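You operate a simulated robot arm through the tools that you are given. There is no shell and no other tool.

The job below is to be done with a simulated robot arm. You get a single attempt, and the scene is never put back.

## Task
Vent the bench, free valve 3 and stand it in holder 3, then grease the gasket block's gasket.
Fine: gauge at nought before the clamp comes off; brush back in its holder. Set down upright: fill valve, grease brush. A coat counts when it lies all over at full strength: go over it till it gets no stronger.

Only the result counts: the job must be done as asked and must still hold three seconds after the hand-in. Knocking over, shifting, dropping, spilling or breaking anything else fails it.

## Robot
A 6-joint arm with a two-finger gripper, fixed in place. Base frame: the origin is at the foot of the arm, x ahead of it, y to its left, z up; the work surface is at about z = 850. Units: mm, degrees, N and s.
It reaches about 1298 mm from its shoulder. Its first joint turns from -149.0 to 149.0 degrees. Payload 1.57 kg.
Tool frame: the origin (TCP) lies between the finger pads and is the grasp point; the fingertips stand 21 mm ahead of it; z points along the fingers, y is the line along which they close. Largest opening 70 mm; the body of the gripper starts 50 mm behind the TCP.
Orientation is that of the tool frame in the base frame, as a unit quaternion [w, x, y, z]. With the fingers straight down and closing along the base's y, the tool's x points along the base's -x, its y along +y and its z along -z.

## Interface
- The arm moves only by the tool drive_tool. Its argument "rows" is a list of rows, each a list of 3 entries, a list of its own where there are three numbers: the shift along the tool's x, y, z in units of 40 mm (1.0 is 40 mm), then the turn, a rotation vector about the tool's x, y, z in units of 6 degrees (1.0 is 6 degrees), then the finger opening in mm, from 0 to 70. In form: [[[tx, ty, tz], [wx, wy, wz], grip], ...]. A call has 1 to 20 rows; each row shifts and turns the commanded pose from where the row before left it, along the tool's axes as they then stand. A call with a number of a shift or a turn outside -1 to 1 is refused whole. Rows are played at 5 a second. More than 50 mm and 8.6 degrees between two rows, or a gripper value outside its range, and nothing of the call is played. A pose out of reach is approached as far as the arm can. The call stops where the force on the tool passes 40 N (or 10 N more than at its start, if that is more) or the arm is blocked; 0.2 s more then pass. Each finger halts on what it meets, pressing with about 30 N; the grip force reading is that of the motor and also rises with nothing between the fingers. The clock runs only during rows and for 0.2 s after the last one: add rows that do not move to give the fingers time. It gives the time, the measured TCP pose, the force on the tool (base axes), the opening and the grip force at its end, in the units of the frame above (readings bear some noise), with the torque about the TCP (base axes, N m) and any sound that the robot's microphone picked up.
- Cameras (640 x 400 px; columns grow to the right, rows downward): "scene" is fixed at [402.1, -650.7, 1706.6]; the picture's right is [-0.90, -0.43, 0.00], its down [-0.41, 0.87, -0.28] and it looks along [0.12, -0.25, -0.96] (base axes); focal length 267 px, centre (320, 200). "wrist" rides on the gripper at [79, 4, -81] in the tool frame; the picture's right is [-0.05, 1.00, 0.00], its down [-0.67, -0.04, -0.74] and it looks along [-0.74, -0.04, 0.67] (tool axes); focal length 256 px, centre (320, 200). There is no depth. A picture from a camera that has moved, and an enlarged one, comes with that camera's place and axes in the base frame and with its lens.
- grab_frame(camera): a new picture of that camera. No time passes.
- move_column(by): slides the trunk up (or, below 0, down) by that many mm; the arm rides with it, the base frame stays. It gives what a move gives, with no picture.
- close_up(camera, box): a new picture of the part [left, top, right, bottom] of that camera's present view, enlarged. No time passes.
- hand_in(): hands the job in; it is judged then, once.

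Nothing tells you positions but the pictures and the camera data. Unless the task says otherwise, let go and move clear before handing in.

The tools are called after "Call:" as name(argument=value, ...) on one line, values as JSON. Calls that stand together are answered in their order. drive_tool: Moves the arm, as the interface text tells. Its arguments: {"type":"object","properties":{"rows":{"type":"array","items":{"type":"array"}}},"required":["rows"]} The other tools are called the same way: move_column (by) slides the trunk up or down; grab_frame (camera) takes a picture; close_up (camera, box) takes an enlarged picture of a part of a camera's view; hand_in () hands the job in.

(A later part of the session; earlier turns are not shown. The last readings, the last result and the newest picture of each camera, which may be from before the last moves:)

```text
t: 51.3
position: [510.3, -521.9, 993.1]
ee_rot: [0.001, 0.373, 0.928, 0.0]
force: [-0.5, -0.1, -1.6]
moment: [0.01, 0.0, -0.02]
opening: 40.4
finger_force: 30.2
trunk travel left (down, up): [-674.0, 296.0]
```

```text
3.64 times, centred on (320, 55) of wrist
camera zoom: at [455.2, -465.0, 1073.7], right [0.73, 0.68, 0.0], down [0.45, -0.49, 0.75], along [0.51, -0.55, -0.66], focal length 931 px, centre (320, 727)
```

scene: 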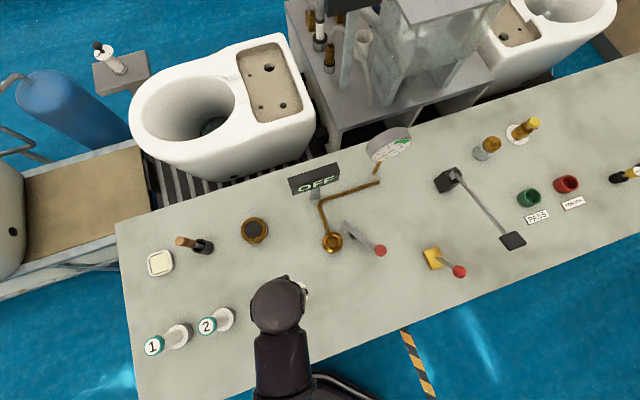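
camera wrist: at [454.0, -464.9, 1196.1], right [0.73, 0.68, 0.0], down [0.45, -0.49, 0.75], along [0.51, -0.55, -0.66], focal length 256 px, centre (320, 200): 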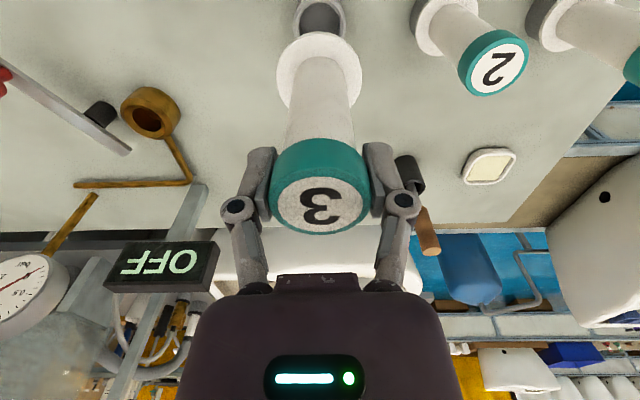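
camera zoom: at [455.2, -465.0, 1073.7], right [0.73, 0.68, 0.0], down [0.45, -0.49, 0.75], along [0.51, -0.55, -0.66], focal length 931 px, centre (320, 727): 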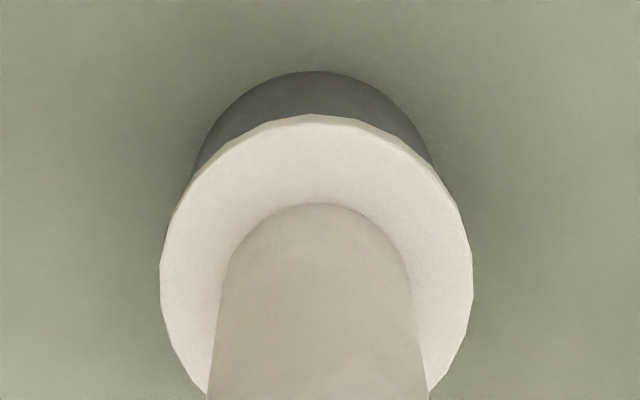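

There's still no contact. Valve 2's cap sits near z≈995, so about 8–10 mm remain. I'll continue carefully.

Call:
move_column(by=-3)

Call:
move_column(by=-2)

Call:
move_column(by=-1.5)

Call:
close_up(camera="wrist", box=[240, 0, 400, 110])

```text
t: 51.8
position: [510.2, -522.1, 990.8]
ee_rot: [0.001, 0.374, 0.928, 0.0]
force: [0.3, -1.1, -1.1]
moment: [-0.02, 0.01, 0.0]
opening: 40.5
finger_force: 29.7
trunk travel left (down, up): [-671.0, 299.0]
```

```text
t: 52.3
position: [509.3, -520.9, 987.7]
ee_rot: [0.002, 0.373, 0.928, 0.0]
force: [-0.6, 0.4, -0.9]
moment: [0.01, 0.01, 0.02]
opening: 40.1
finger_force: 29.8
trunk travel left (down, up): [-669.0, 301.0]
```

```text
t: 52.8
position: [509.7, -522.3, 986.3]
ee_rot: [0.001, 0.374, 0.928, 0.0]
force: [0.3, 0.5, -1.6]
moment: [0.02, 0.0, 0.0]
opening: 40.2
finger_force: 30.4
trunk travel left (down, up): [-668.0, 302.0]
```

```text
3.64 times, centred on (320, 55) of wrist
camera zoom: at [455.2, -465.0, 1067.3], right [0.73, 0.68, 0.0], down [0.45, -0.49, 0.75], along [0.51, -0.55, -0.66], focal length 931 px, centre (320, 727)
```

zoom: 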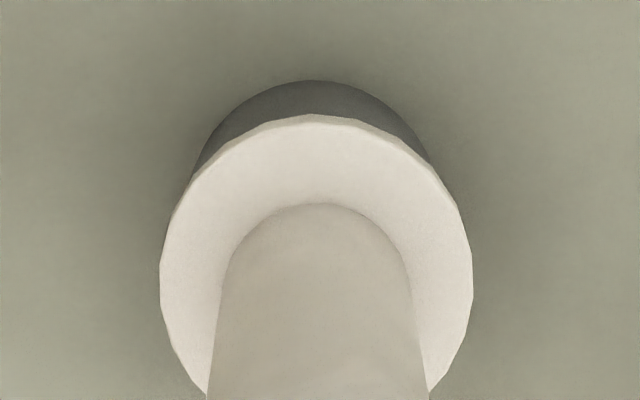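

Call:
move_column(by=-1.5)

Call:
move_column(by=-1.5)

Call:
move_column(by=-1.5)

Call:
close_up(camera="wrist", box=[240, 0, 400, 110])

```text
t: 53.3
position: [510.3, -521.8, 985.1]
ee_rot: [0.002, 0.373, 0.928, -0.001]
force: [1.7, -2.9, 12.7]
moment: [0.04, -0.25, -0.07]
opening: 40.1
finger_force: 30.6
trunk travel left (down, up): [-666.0, 304.0]
```

```text
t: 53.8
position: [508.8, -522.3, 984.5]
ee_rot: [0.001, 0.375, 0.927, -0.002]
force: [1.8, -6.1, 24.5]
moment: [-0.08, -0.01, 0.0]
opening: 40.3
finger_force: 29.9
trunk travel left (down, up): [-665.0, 305.0]
```

```text
t: 54.3
position: [508.7, -520.9, 983.6]
ee_rot: [0.002, 0.374, 0.927, -0.001]
force: [0.4, -5.8, 21.8]
moment: [0.02, 0.04, 0.02]
opening: 39.9
finger_force: 29.7
trunk travel left (down, up): [-663.0, 307.0]
```

```text
3.64 times, centred on (320, 55) of wrist
camera zoom: at [454.0, -464.4, 1063.6], right [0.73, 0.68, 0.0], down [0.45, -0.48, 0.75], along [0.51, -0.55, -0.66], focal length 931 px, centre (320, 727)
```

zoom: 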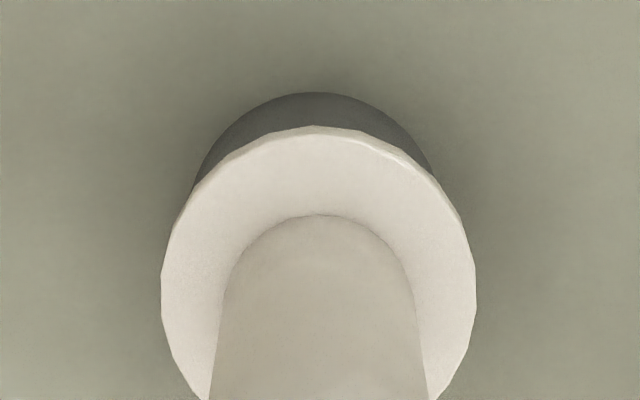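

Contact is made and the valve is seated on the holder rim. I'll relieve the press slightly and open the fingers.

Call:
move_column(by=1)

Call:
drive_tool(rows=[[[0, 0, 0], [0, 0, 0], 44], [[0, 0, 0], [0, 0, 0], 50], [[0, 0, 0], [0, 0, 0], 60], [[0, 0, 0], [0, 0, 0], 70], [[0, 0, 0], [0, 0, 0], 70]])

Call:
grab_frame(camera="wrist")

Call:
close_up(camera="wrist", box=[240, 0, 400, 110])

```text
t: 54.9
position: [508.8, -521.3, 982.4]
ee_rot: [0.001, 0.374, 0.927, -0.001]
force: [-1.3, 1.1, 2.2]
moment: [0.09, 0.12, -0.02]
opening: 40.1
finger_force: 29.4
trunk travel left (down, up): [-664.0, 306.0]
```

```text
t: 56.0
position: [509.8, -522.4, 984.1]
ee_rot: [0.002, 0.373, 0.928, 0.0]
force: [0.9, 0.0, 0.7]
moment: [0.03, -0.01, 0.0]
opening: 70.1
finger_force: 0.0
trunk travel left (down, up): [-664.0, 306.0]
```

```text
taken
camera wrist: at [455.1, -465.0, 1063.8], right [0.73, 0.68, 0.0], down [0.45, -0.49, 0.75], along [0.51, -0.55, -0.66], focal length 256 px, centre (320, 200)
```

wrist: 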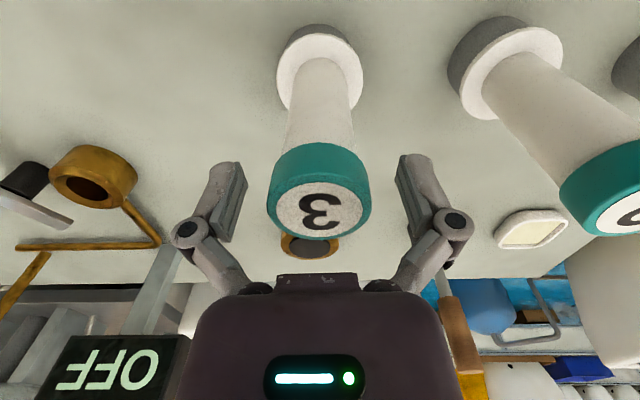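

```text
3.64 times, centred on (320, 55) of wrist
camera zoom: at [455.1, -465.0, 1063.8], right [0.73, 0.68, 0.0], down [0.45, -0.49, 0.75], along [0.51, -0.55, -0.66], focal length 931 px, centre (320, 727)
```

zoom: 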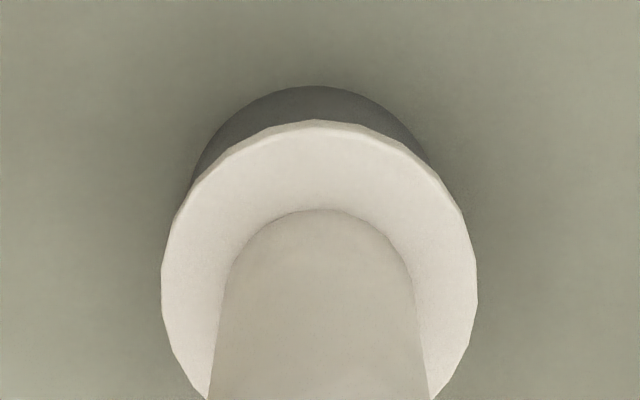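

Valve 3 stands in holder 3, released. I'll rise straight up and check it.

Call:
move_column(by=130)

Call:
grab_frame(camera="wrist")

Call:
grab_frame(camera="scene")

```text
t: 57.6
position: [509.5, -522.0, 1113.8]
ee_rot: [0.002, 0.374, 0.928, -0.001]
force: [0.1, 0.4, -0.6]
moment: [0.03, 0.0, -0.03]
opening: 70.2
finger_force: 0.0
trunk travel left (down, up): [-794.0, 176.0]
```

```text
taken
camera wrist: at [455.1, -465.0, 1193.7], right [0.73, 0.68, 0.0], down [0.45, -0.49, 0.75], along [0.51, -0.55, -0.66], focal length 256 px, centre (320, 200)
```

wrist: 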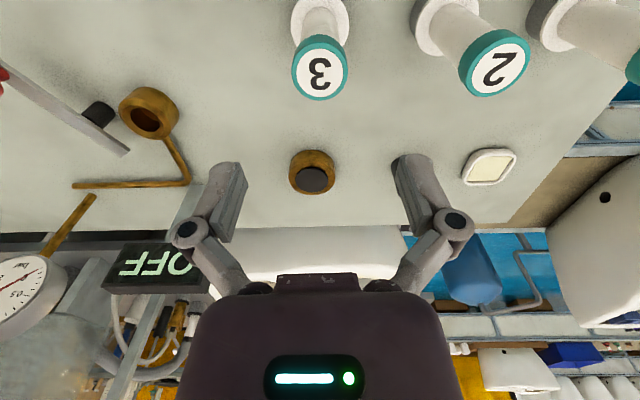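

```text
taken
```

scene: 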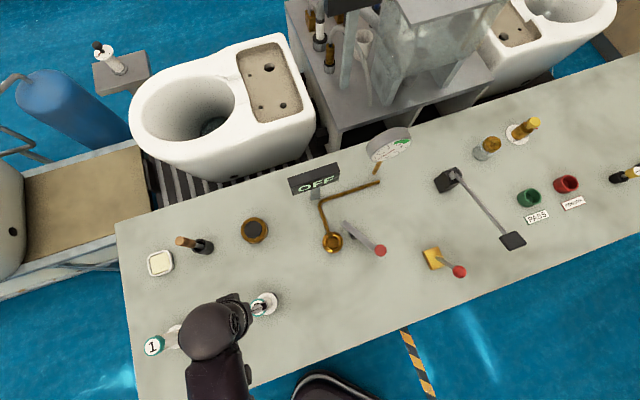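

Valve 3 stands upright in holder 3. Next is the brush: I'll move to a vantage point where the brush, gasket block and grease pad are all in view.

Call:
drive_tool(rows=[[[-0.775, 0.77, 0], [0, 0, 0], 70], [[-0.775, 0.77, 0], [0, 0, 0], 70], [[-0.775, 0.77, 0], [0, 0, 0], 70], [[0, 0, 0], [0, 0, 0], 70]])

Call:
grab_frame(camera="wrist")

Call:
grab_frame(camera="scene")

```text
t: 58.6
position: [640.7, -519.6, 1112.9]
ee_rot: [0.001, 0.373, 0.928, -0.001]
force: [0.4, -0.9, -0.4]
moment: [-0.02, 0.01, 0.01]
opening: 70.2
finger_force: 0.0
trunk travel left (down, up): [-794.0, 176.0]
```

```text
taken
camera wrist: at [585.6, -463.0, 1194.2], right [0.73, 0.68, 0.0], down [0.45, -0.49, 0.75], along [0.51, -0.55, -0.66], focal length 256 px, centre (320, 200)
```

wrist: 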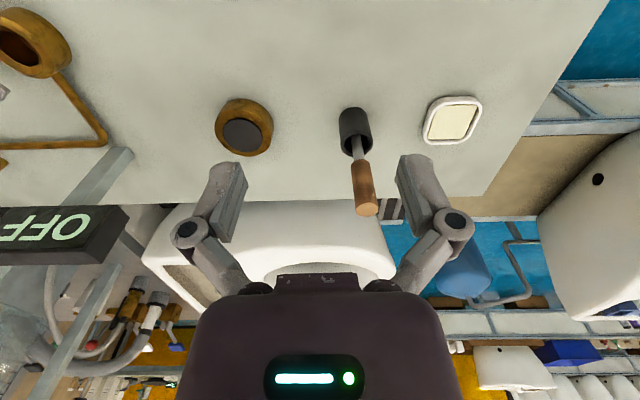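

```text
taken
```

scene: 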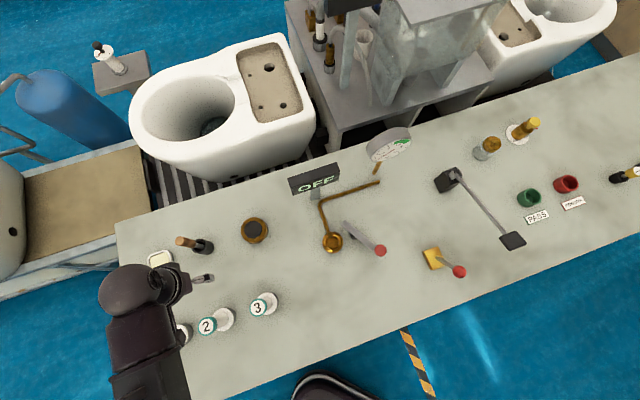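

Call:
close_up(camera="wrist", box=[190, 70, 350, 170])

Call:
close_up(camera="wrist", box=[320, 90, 420, 230])

Call:
close_up(camera="wrist", box=[400, 70, 500, 160])

Call:
close_up(camera="scene", box=[150, 205, 290, 295])

Call:
close_up(camera="scene", box=[230, 280, 300, 325])

```text
4.00 times, centred on (270, 120) of wrist
camera zoom: at [585.6, -463.0, 1194.2], right [0.73, 0.68, 0.0], down [0.45, -0.49, 0.75], along [0.51, -0.55, -0.66], focal length 1024 px, centre (520, 520)
```

zoom: 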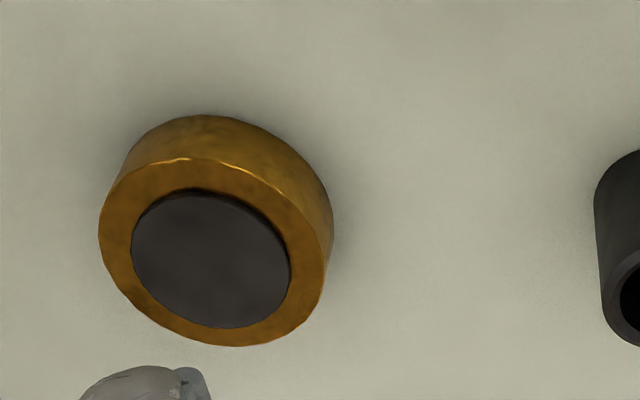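

```text
2.86 times, centred on (370, 160) of wrist
camera zoom: at [585.6, -463.0, 1194.2], right [0.73, 0.68, 0.0], down [0.45, -0.49, 0.75], along [0.51, -0.55, -0.66], focal length 731 px, centre (177, 314)
```

zoom: 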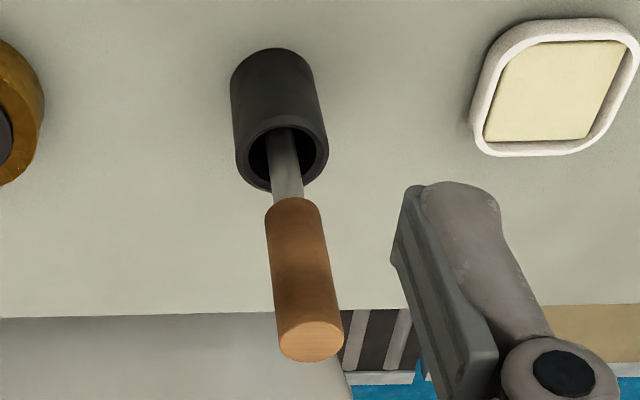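

```text
4.44 times, centred on (450, 115) of wrist
camera zoom: at [585.6, -463.0, 1194.2], right [0.73, 0.68, 0.0], down [0.45, -0.49, 0.75], along [0.51, -0.55, -0.66], focal length 1138 px, centre (-258, 578)
```

zoom: 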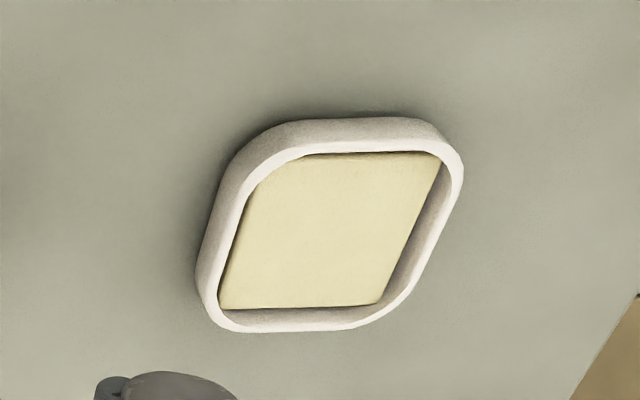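

```text
4.44 times, centred on (220, 250) of scene
camera zoom: at [402.1, -650.7, 1706.6], right [-0.9, -0.43, 0.0], down [-0.41, 0.87, -0.28], along [0.12, -0.25, -0.96], focal length 1187 px, centre (764, -22)
```

zoom: 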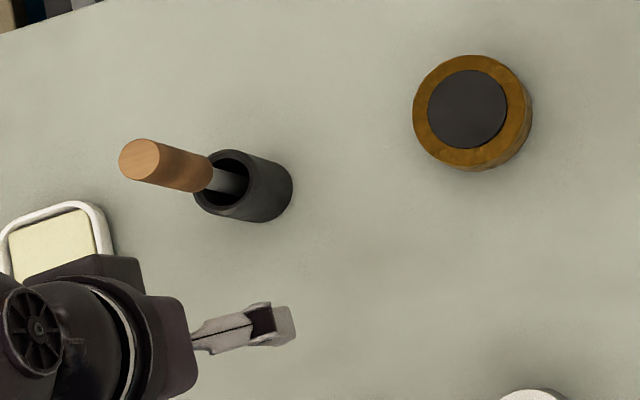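

```text
8.89 times, centred on (265, 302) of scene
camera zoom: at [402.1, -650.7, 1706.6], right [-0.9, -0.43, 0.0], down [-0.41, 0.87, -0.28], along [0.12, -0.25, -0.96], focal length 2375 px, centre (809, -711)
```

zoom: 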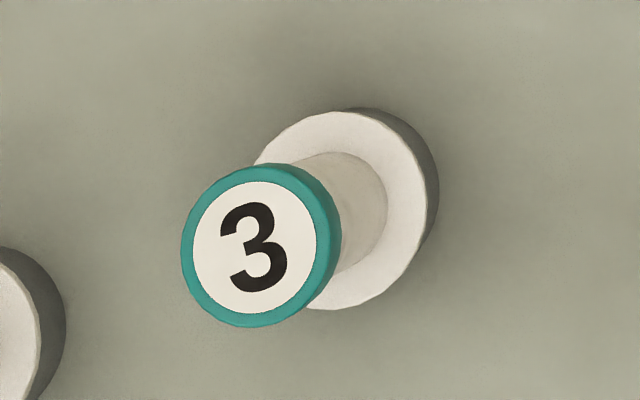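

I've triangulated these: brush handle axis at about (759.5,-576.5) with its top at z≈1026, gasket disc at about (649.5,-689.3,883) with radius about 28, and grease at about (859.5,-475.6,867). I'll go above the brush and check alignment.

Call:
drive_tool(rows=[[[-0.78, 0.265, 0], [0, 0, 0], 70], [[-0.78, 0.265, 0], [0, 0, 0], 70], [[-0.78, 0.265, 0], [0, 0, 0], 70], [[-0.78, 0.265, 0], [0, 0, 0], 70], [[0, 0, 0], [0, 0, 0], 70], [[0, 0, 0], [0, 0, 0], 70]])

Call:
grab_frame(camera="wrist")

Call:
close_up(camera="scene", box=[130, 190, 290, 300])

```text
t: 60.0
position: [760.2, -574.6, 1111.9]
ee_rot: [0.0, 0.373, 0.928, -0.001]
force: [-0.7, -0.1, -0.1]
moment: [0.01, -0.01, 0.03]
opening: 70.4
finger_force: 0.0
trunk travel left (down, up): [-794.0, 176.0]
```

```text
taken
camera wrist: at [705.2, -518.4, 1193.6], right [0.73, 0.68, 0.0], down [0.45, -0.49, 0.75], along [0.51, -0.55, -0.66], focal length 256 px, centre (320, 200)
```

wrist: 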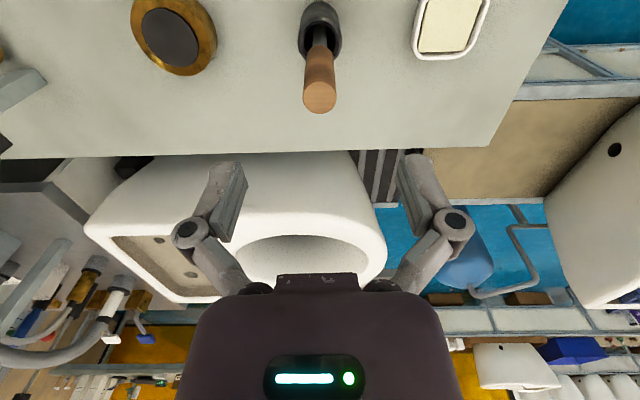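

```text
3.64 times, centred on (210, 245) of scene
camera zoom: at [402.1, -650.7, 1706.6], right [-0.9, -0.43, 0.0], down [-0.41, 0.87, -0.28], along [0.12, -0.25, -0.96], focal length 971 px, centre (720, 36)
```

zoom: 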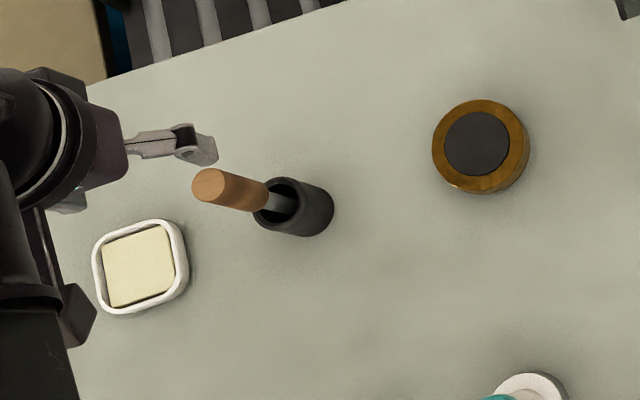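

Call:
close_up(camera="wrist", box=[280, 0, 360, 120])

Call:
close_up(camera="scene", box=[165, 225, 225, 265])

```text
3.33 times, centred on (320, 60) of wrist
camera zoom: at [705.2, -518.4, 1193.6], right [0.73, 0.68, 0.0], down [0.45, -0.49, 0.75], along [0.51, -0.55, -0.66], focal length 853 px, centre (320, 667)
```

zoom: 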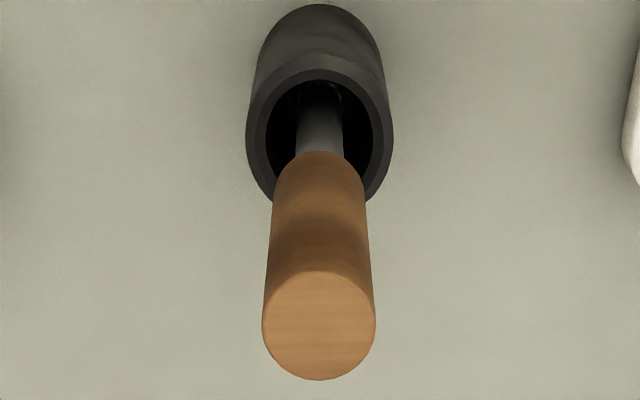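

```text
10.00 times, centred on (195, 245) of scene
camera zoom: at [402.1, -650.7, 1706.6], right [-0.9, -0.43, 0.0], down [-0.41, 0.87, -0.28], along [0.12, -0.25, -0.96], focal length 2671 px, centre (1570, -250)
```

zoom: 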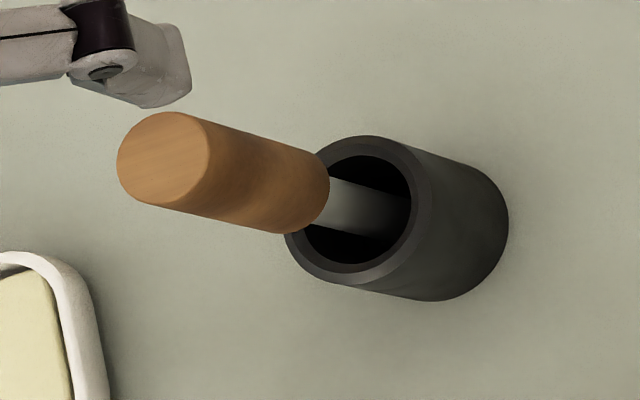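

The brush handle is centred under the gripper (within about 1 mm). I'll lower to handle height and grip.

Call:
move_column(by=-75)

Call:
move_column(by=-42)

Call:
grab_frame(camera="wrist")

```text
t: 61.1
position: [759.1, -574.6, 1037.9]
ee_rot: [0.001, 0.374, 0.927, -0.001]
force: [0.5, -0.2, 0.1]
moment: [0.01, 0.03, -0.01]
opening: 69.8
finger_force: 0.1
trunk travel left (down, up): [-719.0, 251.0]
```

```text
t: 62.0
position: [760.7, -575.4, 995.9]
ee_rot: [0.0, 0.375, 0.927, -0.001]
force: [0.3, 0.0, 0.3]
moment: [0.02, 0.0, 0.02]
opening: 70.0
finger_force: 0.0
trunk travel left (down, up): [-677.0, 293.0]
```

```text
taken
camera wrist: at [704.9, -518.3, 1076.8], right [0.73, 0.68, 0.0], down [0.45, -0.49, 0.75], along [0.51, -0.55, -0.66], focal length 256 px, centre (320, 200)
```

wrist: 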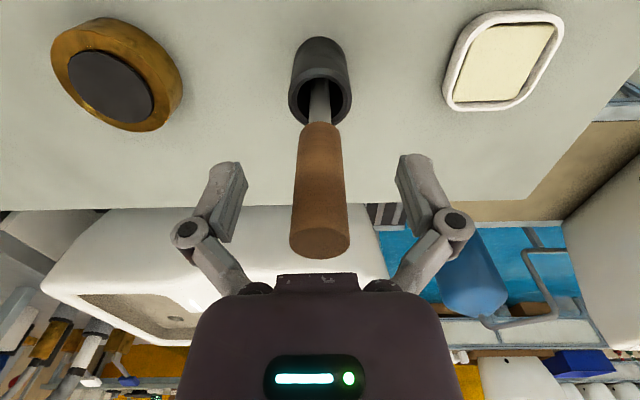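

Call:
drive_tool(rows=[[[0, 0, 0], [0, 0, 0], 50], [[0, 0, 0], [0, 0, 0], 30], [[0, 0, 0], [0, 0, 0], 10], [[0, 0, 0], [0, 0, 0], 10], [[0, 0, 0], [0, 0, 0], 10]])

Call:
grab_frame(camera="wrist")

```text
t: 63.2
position: [758.5, -575.0, 995.0]
ee_rot: [0.002, 0.374, 0.928, 0.0]
force: [-0.7, -0.2, 1.2]
moment: [-0.01, -0.01, -0.01]
opening: 22.5
finger_force: 29.4
trunk travel left (down, up): [-677.0, 293.0]
```

```text
taken
camera wrist: at [704.8, -518.2, 1076.9], right [0.73, 0.68, 0.0], down [0.45, -0.49, 0.75], along [0.51, -0.55, -0.66], focal length 256 px, centre (320, 200)
```

wrist: 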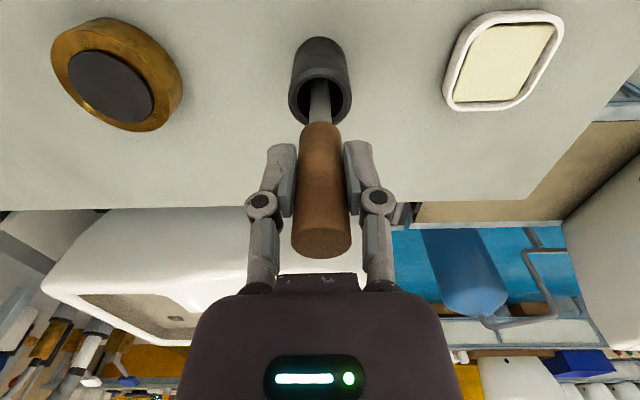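

The brush is gripped. I'll lift it straight out and look at its bristle end.

Call:
move_column(by=100)

Call:
grab_frame(camera="wrist")

Call:
close_up(camera="wrist", box=[260, 0, 380, 150])

Call:
close_up(camera="scene", box=[110, 190, 270, 300])

```text
t: 64.5
position: [759.1, -575.8, 1095.9]
ee_rot: [0.002, 0.374, 0.928, -0.002]
force: [0.7, 0.0, -0.8]
moment: [0.0, -0.02, 0.0]
opening: 22.5
finger_force: 30.1
trunk travel left (down, up): [-777.0, 193.0]
```

```text
taken
camera wrist: at [705.0, -518.4, 1176.6], right [0.73, 0.68, 0.0], down [0.45, -0.49, 0.75], along [0.51, -0.55, -0.66], focal length 256 px, centre (320, 200)
```

wrist: 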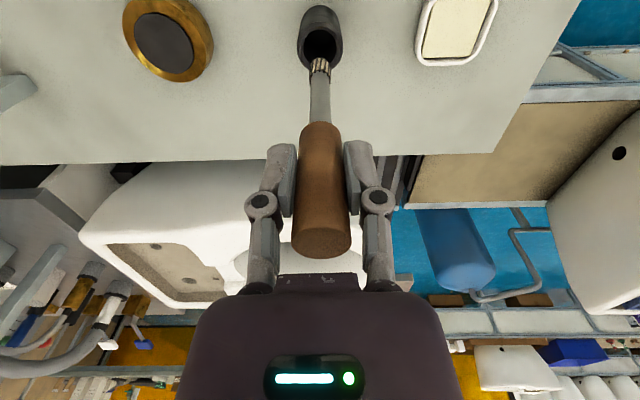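

```text
2.67 times, centred on (320, 75) of wrist
camera zoom: at [705.0, -518.4, 1176.6], right [0.73, 0.68, 0.0], down [0.45, -0.49, 0.75], along [0.51, -0.55, -0.66], focal length 683 px, centre (320, 533)
```

zoom: 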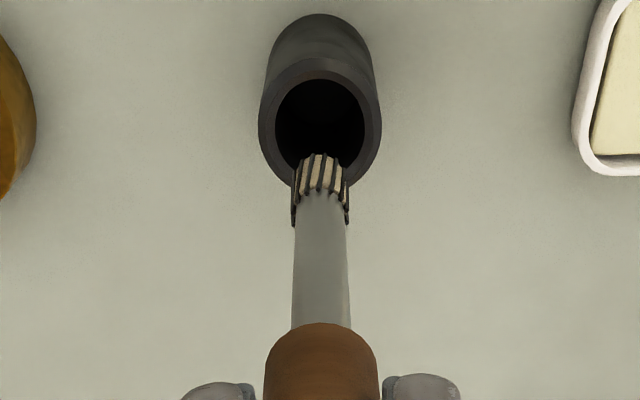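

```text
3.64 times, centred on (190, 245) of scene
camera zoom: at [402.1, -650.7, 1706.6], right [-0.9, -0.43, 0.0], down [-0.41, 0.87, -0.28], along [0.12, -0.25, -0.96], focal length 971 px, centre (793, 36)
```

zoom: 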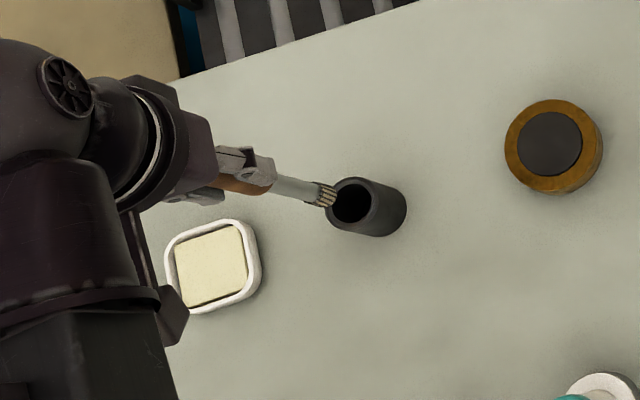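

The brush is out and its bristle tip is roughly 125 mm below the grip point. I'll carry it over to the grease pad.

Call:
drive_tool(rows=[[[-0.0175, 0.887, 0], [0, 0, 0], 10], [[-0.0175, 0.887, 0], [0, 0, 0], 10], [[-0.0175, 0.887, 0], [0, 0, 0], 10], [[-0.0175, 0.887, 0], [0, 0, 0], 10], [[0, 0, 0], [0, 0, 0], 10], [[0, 0, 0], [0, 0, 0], 10]])

Call:
grab_frame(camera="wrist")

Call:
grab_frame(camera="scene")

```text
t: 65.9
position: [860.1, -473.2, 1096.9]
ee_rot: [0.002, 0.374, 0.927, -0.001]
force: [0.8, -0.3, -0.5]
moment: [-0.03, -0.01, 0.0]
opening: 22.5
finger_force: 29.5
trunk travel left (down, up): [-777.0, 193.0]
```

```text
taken
camera wrist: at [805.8, -416.8, 1176.7], right [0.73, 0.68, 0.0], down [0.45, -0.49, 0.75], along [0.51, -0.55, -0.66], focal length 256 px, centre (320, 200)
```

wrist: 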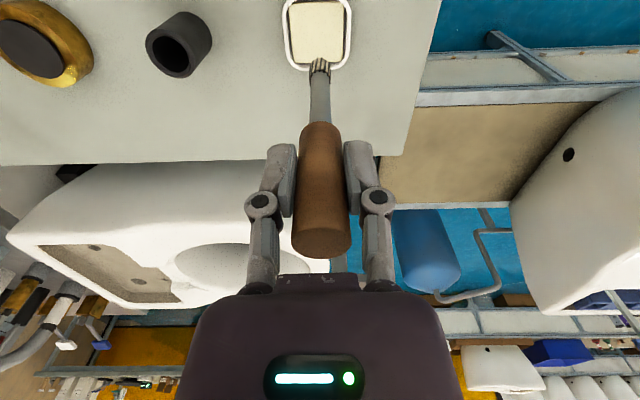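

```text
taken
```

scene: 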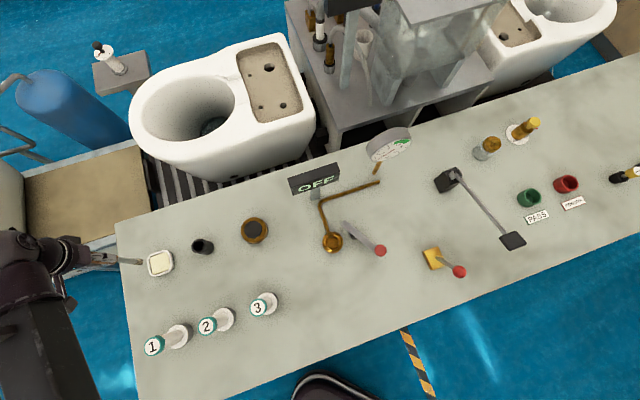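

Centred over the grease pad. I'll lower to just above the grease and look.

Call:
move_column(by=-85)

Call:
close_up(camera="wrist", box=[240, 0, 400, 130])

Call:
close_up(camera="scene", box=[110, 230, 210, 300])

```text
t: 67.1
position: [859.9, -474.6, 1012.1]
ee_rot: [0.001, 0.374, 0.927, -0.002]
force: [0.3, -0.2, -0.8]
moment: [0.0, -0.03, 0.03]
opening: 22.5
finger_force: 29.7
trunk travel left (down, up): [-692.0, 278.0]
```

```text
3.08 times, centred on (320, 65) of wrist
camera zoom: at [805.6, -417.0, 1091.8], right [0.73, 0.68, 0.0], down [0.45, -0.49, 0.75], along [0.51, -0.55, -0.66], focal length 788 px, centre (320, 615)
```

zoom: 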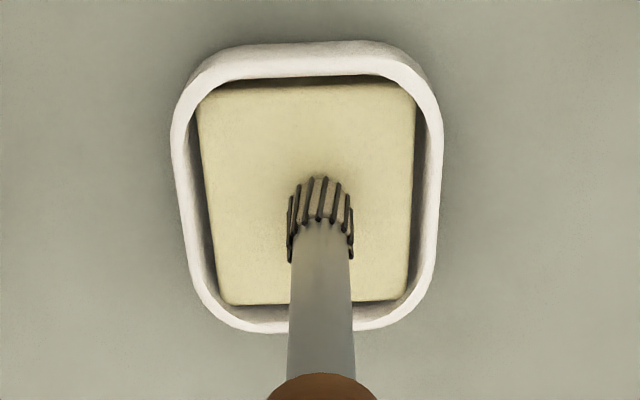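

```text
5.71 times, centred on (160, 265) of scene
camera zoom: at [402.1, -650.7, 1706.6], right [-0.9, -0.43, 0.0], down [-0.41, 0.87, -0.28], along [0.12, -0.25, -0.96], focal length 1526 px, centre (1234, -171)
```

zoom: 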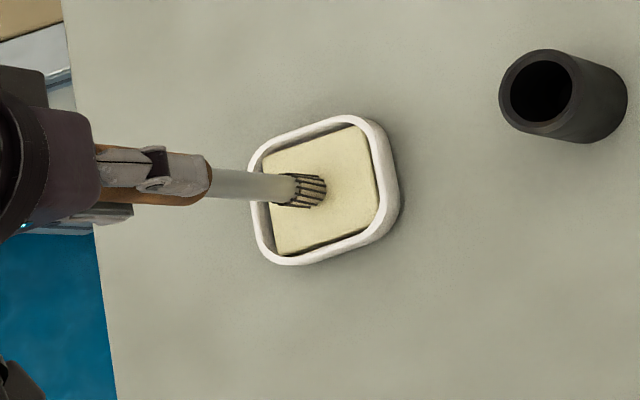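

The brush is just above the grease. I'll lower in small steps until it touches.

Call:
move_column(by=-8)

Call:
move_column(by=-4)

Call:
move_column(by=-3)

Call:
close_up(camera="wrist", box=[240, 0, 400, 130])

Call:
close_up(camera="scene", box=[110, 230, 210, 300])

```text
t: 67.7
position: [857.7, -472.8, 1005.5]
ee_rot: [0.003, 0.374, 0.927, -0.002]
force: [0.3, -0.2, 24.0]
moment: [-0.12, -0.1, -0.03]
opening: 22.5
finger_force: 30.1
trunk travel left (down, up): [-684.0, 286.0]
```

```text
t: 68.2
position: [858.0, -473.0, 1000.3]
ee_rot: [0.002, 0.374, 0.928, -0.001]
force: [-0.2, 0.6, 23.7]
moment: [-0.08, -0.06, 0.02]
opening: 22.7
finger_force: 30.3
trunk travel left (down, up): [-680.0, 290.0]
```

```text
t: 68.8
position: [858.2, -472.6, 998.8]
ee_rot: [0.003, 0.373, 0.928, -0.001]
force: [-0.4, 0.5, 23.9]
moment: [-0.06, -0.09, 0.0]
opening: 22.8
finger_force: 29.9
trunk travel left (down, up): [-677.0, 293.0]
```

```text
3.08 times, centred on (320, 65) of wrist
camera zoom: at [803.6, -415.9, 1078.9], right [0.73, 0.68, 0.0], down [0.45, -0.48, 0.75], along [0.51, -0.55, -0.66], focal length 788 px, centre (320, 615)
```

zoom: 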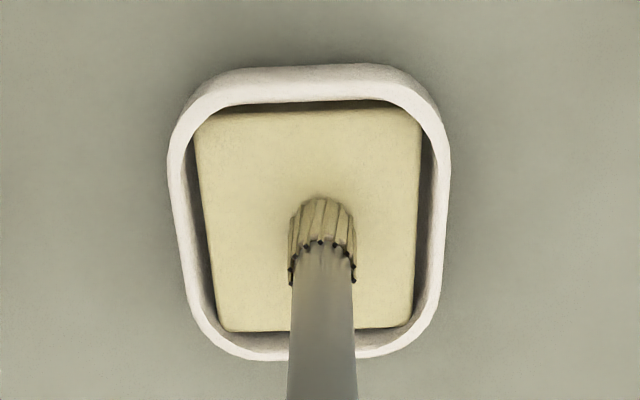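

```text
5.71 times, centred on (160, 265) of scene
camera zoom: at [402.1, -650.7, 1706.6], right [-0.9, -0.43, 0.0], down [-0.41, 0.87, -0.28], along [0.12, -0.25, -0.96], focal length 1526 px, centre (1234, -171)
```

zoom: 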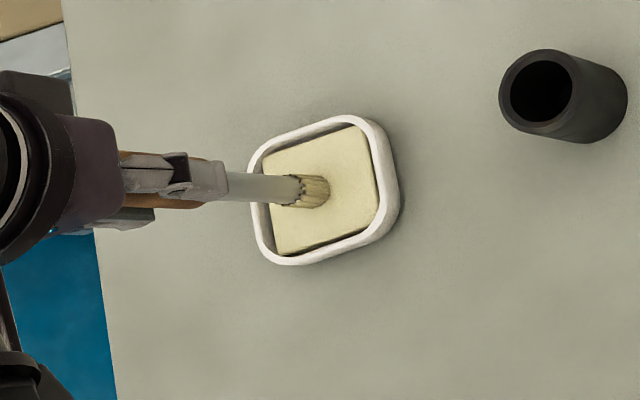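

The bristles touched, the brush slid up slightly in the grip, and the bristles now look coated with grease. I'll make a small stroke with light pressure to load well, then lift.

Call:
move_column(by=2)

Call:
drive_tool(rows=[[[0.12, 0, 0], [0, 0, 0], 10], [[0.12, 0, 0], [0, 0, 0], 10], [[-0.12, 0.12, 0], [0, 0, 0], 10], [[-0.12, 0.12, 0], [0, 0, 0], 10], [[-0.12, -0.12, 0], [0, 0, 0], 10], [[-0.12, -0.12, 0], [0, 0, 0], 10], [[0.12, -0.12, 0], [0, 0, 0], 10], [[0.12, 0.12, 0], [0, 0, 0], 10], [[0, 0, 0], [0, 0, 0], 10]])

Call:
close_up(camera="wrist", box=[240, 0, 400, 130])

```text
t: 69.3
position: [858.7, -473.5, 998.6]
ee_rot: [0.002, 0.374, 0.927, -0.001]
force: [-1.3, 0.8, 4.7]
moment: [0.14, 0.21, 0.03]
opening: 22.7
finger_force: 30.3
trunk travel left (down, up): [-679.0, 291.0]
```

```text
t: 71.3
position: [859.2, -471.7, 998.6]
ee_rot: [0.001, 0.373, 0.928, -0.001]
force: [-0.5, -0.7, 4.0]
moment: [-0.13, 0.02, 0.02]
opening: 22.9
finger_force: 29.5
trunk travel left (down, up): [-679.0, 291.0]
```

```text
3.08 times, centred on (320, 65) of wrist
camera zoom: at [804.6, -415.9, 1079.1], right [0.73, 0.68, 0.0], down [0.45, -0.48, 0.75], along [0.51, -0.55, -0.66], focal length 788 px, centre (320, 615)
```

zoom: 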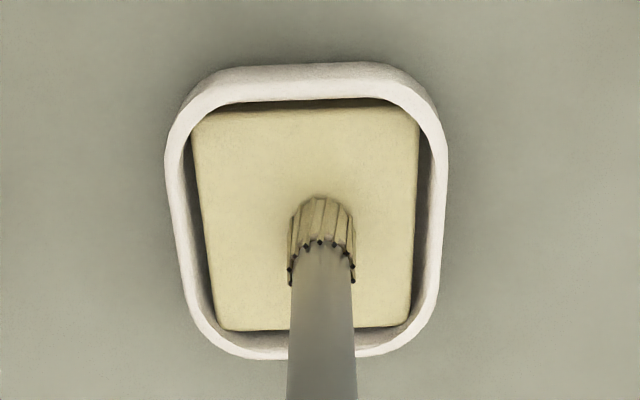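

The brush is loaded with light contact. I'll lift clear and carry it over to the gasket block.

Call:
move_column(by=110)

Call:
drive_tool(rows=[[[0.005, -0.94, 0], [0, 0, 0], 10], [[0.005, -0.94, 0], [0, 0, 0], 10], [[0.005, -0.94, 0], [0, 0, 0], 10], [[0.005, -0.94, 0], [0, 0, 0], 10], [[0.005, -0.94, 0], [0, 0, 0], 10], [[0.005, -0.94, 0], [0, 0, 0], 10], [[0.005, -0.94, 0], [0, 0, 0], 10], [[0.005, -0.94, 0], [0, 0, 0], 10], [[0, 0, 0], [0, 0, 0], 10], [[0, 0, 0], [0, 0, 0], 10]])

Call:
grab_frame(camera="wrist")

Call:
close_up(camera="wrist", box=[240, 0, 400, 130])

Call:
grab_frame(camera="scene")

```text
t: 72.7
position: [860.3, -472.8, 1108.5]
ee_rot: [0.001, 0.374, 0.927, -0.001]
force: [0.4, 0.1, -0.8]
moment: [0.0, -0.01, 0.02]
opening: 22.6
finger_force: 29.9
trunk travel left (down, up): [-789.0, 181.0]
```

```text
t: 74.9
position: [650.0, -689.8, 1107.6]
ee_rot: [0.002, 0.375, 0.927, -0.001]
force: [-1.1, 0.8, -0.6]
moment: [0.02, -0.01, 0.03]
opening: 22.7
finger_force: 29.7
trunk travel left (down, up): [-789.0, 181.0]
```

```text
taken
camera wrist: at [595.9, -633.8, 1188.8], right [0.73, 0.68, 0.0], down [0.45, -0.49, 0.75], along [0.51, -0.55, -0.66], focal length 256 px, centre (320, 200)
```

wrist: 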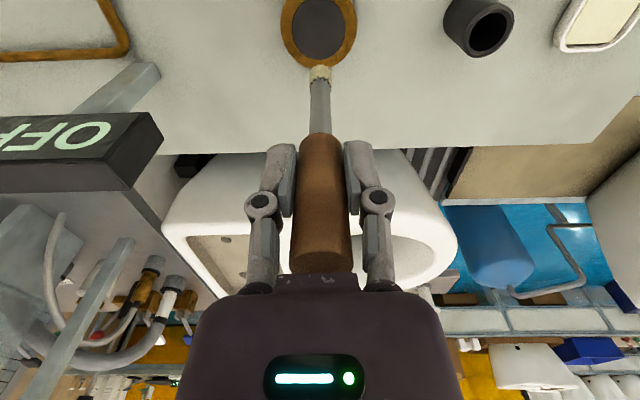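

```text
3.08 times, centred on (320, 65) of wrist
camera zoom: at [595.9, -633.8, 1188.8], right [0.73, 0.68, 0.0], down [0.45, -0.49, 0.75], along [0.51, -0.55, -0.66], focal length 788 px, centre (320, 615)
```

zoom: 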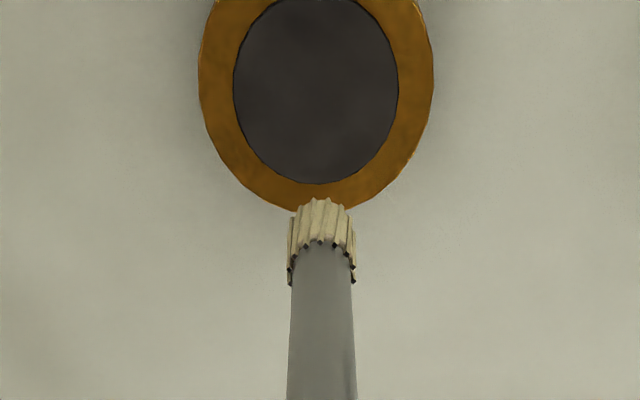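

```text
taken
```

scene: 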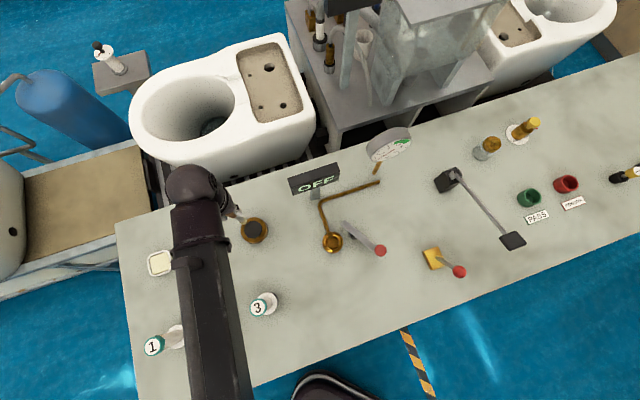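

The brush is centred above the gasket within 1.5 mm. I'll correct slightly and lower to just above it.

Call:
drive_tool(rows=[[[0, -0.035, 0], [0, 0, 0], 10], [[0, 0, 0], [0, 0, 0], 10]])

Call:
move_column(by=-84)

Call:
close_up(camera="wrist", box=[220, 0, 420, 150])

Call:
close_up(camera="scene", box=[210, 190, 310, 260])

```text
t: 75.5
position: [649.9, -692.0, 1108.0]
ee_rot: [0.002, 0.374, 0.928, 0.0]
force: [-0.1, 0.6, -1.3]
moment: [0.02, 0.0, 0.0]
opening: 22.6
finger_force: 30.2
trunk travel left (down, up): [-789.0, 181.0]
```

```text
t: 76.7
position: [649.6, -690.2, 1023.8]
ee_rot: [0.002, 0.374, 0.927, -0.001]
force: [0.9, -0.5, 0.4]
moment: [0.02, -0.01, 0.0]
opening: 22.3
finger_force: 30.2
trunk travel left (down, up): [-705.0, 265.0]
```

```text
2.67 times, centred on (320, 75) of wrist
camera zoom: at [595.0, -634.0, 1104.8], right [0.73, 0.68, 0.0], down [0.45, -0.49, 0.75], along [0.51, -0.55, -0.66], focal length 683 px, centre (320, 533)
```

zoom: 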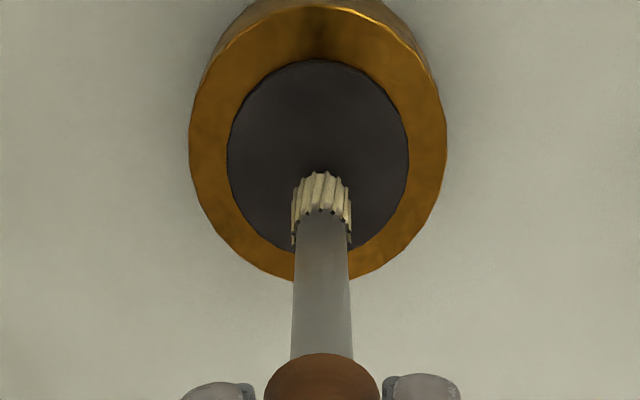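

```text
5.71 times, centred on (260, 225) of scene
camera zoom: at [402.1, -650.7, 1706.6], right [-0.9, -0.43, 0.0], down [-0.41, 0.87, -0.28], along [0.12, -0.25, -0.96], focal length 1526 px, centre (663, 57)
```

zoom: 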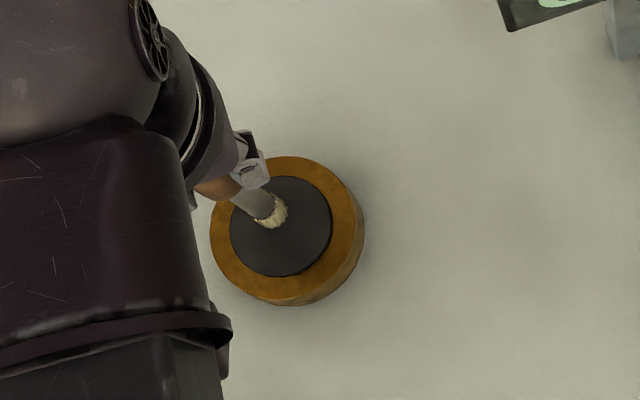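

Call:
move_column(by=-5)

Call:
move_column(by=-2)

Call:
close_up(camera="wrist", box=[220, 0, 420, 150])

```text
t: 77.2
position: [649.6, -690.8, 1019.9]
ee_rot: [0.001, 0.373, 0.928, -0.001]
force: [0.0, 0.9, 0.5]
moment: [-0.01, 0.02, 0.0]
opening: 22.7
finger_force: 29.8
trunk travel left (down, up): [-700.0, 270.0]
```

```text
t: 77.8
position: [649.5, -691.3, 1017.5]
ee_rot: [0.001, 0.373, 0.928, -0.001]
force: [0.2, 0.2, -0.1]
moment: [-0.02, 0.0, 0.02]
opening: 22.5
finger_force: 29.7
trunk travel left (down, up): [-698.0, 272.0]
```

```text
2.67 times, centred on (320, 75) of wrist
camera zoom: at [595.0, -634.1, 1097.8], right [0.73, 0.68, 0.0], down [0.45, -0.49, 0.75], along [0.51, -0.55, -0.66], focal length 683 px, centre (320, 533)
```

zoom: 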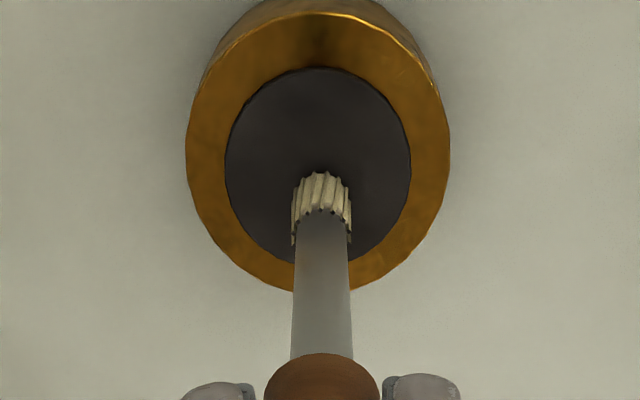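

Call:
move_column(by=-2)

Call:
move_column(by=-1)

Call:
move_column(by=-1)

Call:
close_up(camera="wrist", box=[220, 0, 420, 150])

```text
t: 78.3
position: [648.8, -689.7, 1016.7]
ee_rot: [0.002, 0.373, 0.928, -0.002]
force: [2.0, -3.2, 14.2]
moment: [-0.35, -0.33, 0.0]
opening: 22.7
finger_force: 30.3
trunk travel left (down, up): [-696.0, 274.0]
```

```text
t: 78.8
position: [648.2, -689.8, 1015.4]
ee_rot: [0.002, 0.374, 0.927, -0.002]
force: [3.9, -3.5, 23.0]
moment: [-0.46, -0.47, 0.04]
opening: 22.5
finger_force: 29.9
trunk travel left (down, up): [-695.0, 275.0]
```

```text
t: 79.3
position: [648.2, -690.1, 1015.5]
ee_rot: [0.002, 0.374, 0.928, -0.001]
force: [1.4, -0.4, 26.0]
moment: [-0.21, -0.22, 0.0]
opening: 22.6
finger_force: 29.7
trunk travel left (down, up): [-694.0, 276.0]
```

```text
2.67 times, centred on (320, 75) of wrist
camera zoom: at [593.3, -632.3, 1095.8], right [0.73, 0.68, 0.0], down [0.45, -0.48, 0.75], along [0.51, -0.55, -0.66], focal length 683 px, centre (320, 533)
```

zoom: 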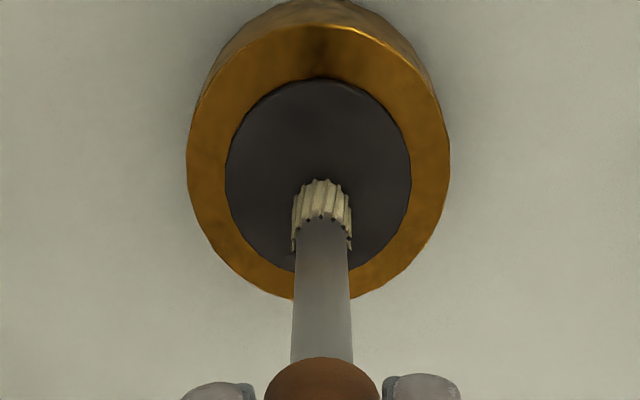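

There's firm contact now. I'll ease to a light pressure before stroking.

Call:
move_column(by=2)

Call:
close_up(camera="wrist", box=[220, 0, 420, 150])

```text
t: 79.8
position: [649.2, -690.8, 1015.6]
ee_rot: [0.002, 0.374, 0.927, 0.0]
force: [-1.1, 2.3, 4.8]
moment: [0.21, 0.21, -0.02]
opening: 22.6
finger_force: 30.2
trunk travel left (down, up): [-696.0, 274.0]
```

```text
2.67 times, centred on (320, 75) of wrist
camera zoom: at [594.3, -633.4, 1096.2], right [0.73, 0.68, 0.0], down [0.45, -0.49, 0.75], along [0.51, -0.55, -0.66], focal length 683 px, centre (320, 533)
```

zoom: 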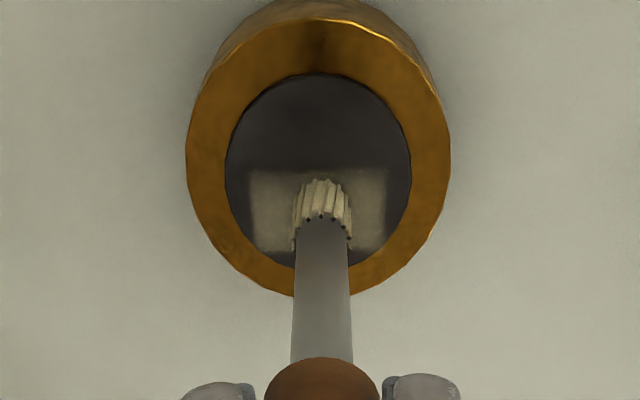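

A pale grease patch appeared at light pressure (about 5 N). I'll now stroke over the disc in a raster, keeping the bristles over the gasket.

Call:
drive_tool(rows=[[[0, 0.2625, 0], [0, 0, 0], 10], [[0, 0.2625, 0], [0, 0, 0], 10], [[0, -0.2625, 0], [0, 0, 0], 10], [[0, -0.2625, 0], [0, 0, 0], 10], [[0, -0.2625, 0], [0, 0, 0], 10], [[0, -0.2625, 0], [0, 0, 0], 10], [[0.225, 0.075, 0], [0, 0, 0], 10], [[0, 0.225, 0], [0, 0, 0], 10], [[0, 0.225, 0], [0, 0, 0], 10], [[0, 0.225, 0], [0, 0, 0], 10], [[0, 0.225, 0], [0, 0, 0], 10], [[0.225, -0.2, 0], [0, 0, 0], 10], [[0, -0.25, 0], [0, 0, 0], 10], [[0, -0.25, 0], [0, 0, 0], 10], [[-0.225, -0.2, 0], [0, 0, 0], 10], [[-0.225, -0.075, 0], [0, 0, 0], 10], [[-0.225, 0.075, 0], [0, 0, 0], 10], [[0, 0.3, 0], [0, 0, 0], 10], [[0, 0.3, 0], [0, 0, 0], 10], [[0, 0.3, 0], [0, 0, 0], 10]])

Call:
close_up(camera="wrist", box=[220, 0, 420, 150])

Call:
close_up(camera="scene", box=[210, 190, 310, 260])

```text
t: 84.0
position: [668.4, -684.2, 1015.4]
ee_rot: [0.001, 0.374, 0.928, 0.0]
force: [0.3, 0.1, 2.7]
moment: [-0.01, -0.02, -0.01]
opening: 22.5
finger_force: 30.1
trunk travel left (down, up): [-696.0, 274.0]
```

```text
2.67 times, centred on (320, 75) of wrist
camera zoom: at [613.9, -627.3, 1096.0], right [0.73, 0.68, 0.0], down [0.45, -0.48, 0.75], along [0.51, -0.55, -0.66], focal length 683 px, centre (320, 533)
```

zoom: 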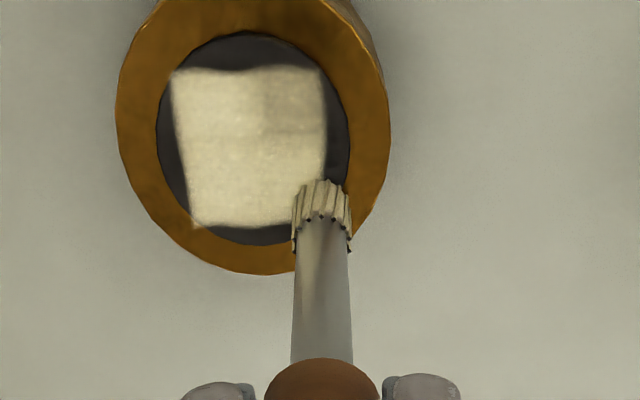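

```text
5.71 times, centred on (260, 225) of scene
camera zoom: at [402.1, -650.7, 1706.6], right [-0.9, -0.43, 0.0], down [-0.41, 0.87, -0.28], along [0.12, -0.25, -0.96], focal length 1526 px, centre (663, 57)
```

zoom: 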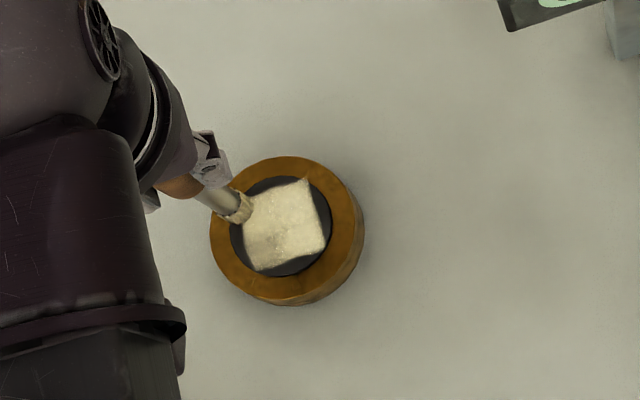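

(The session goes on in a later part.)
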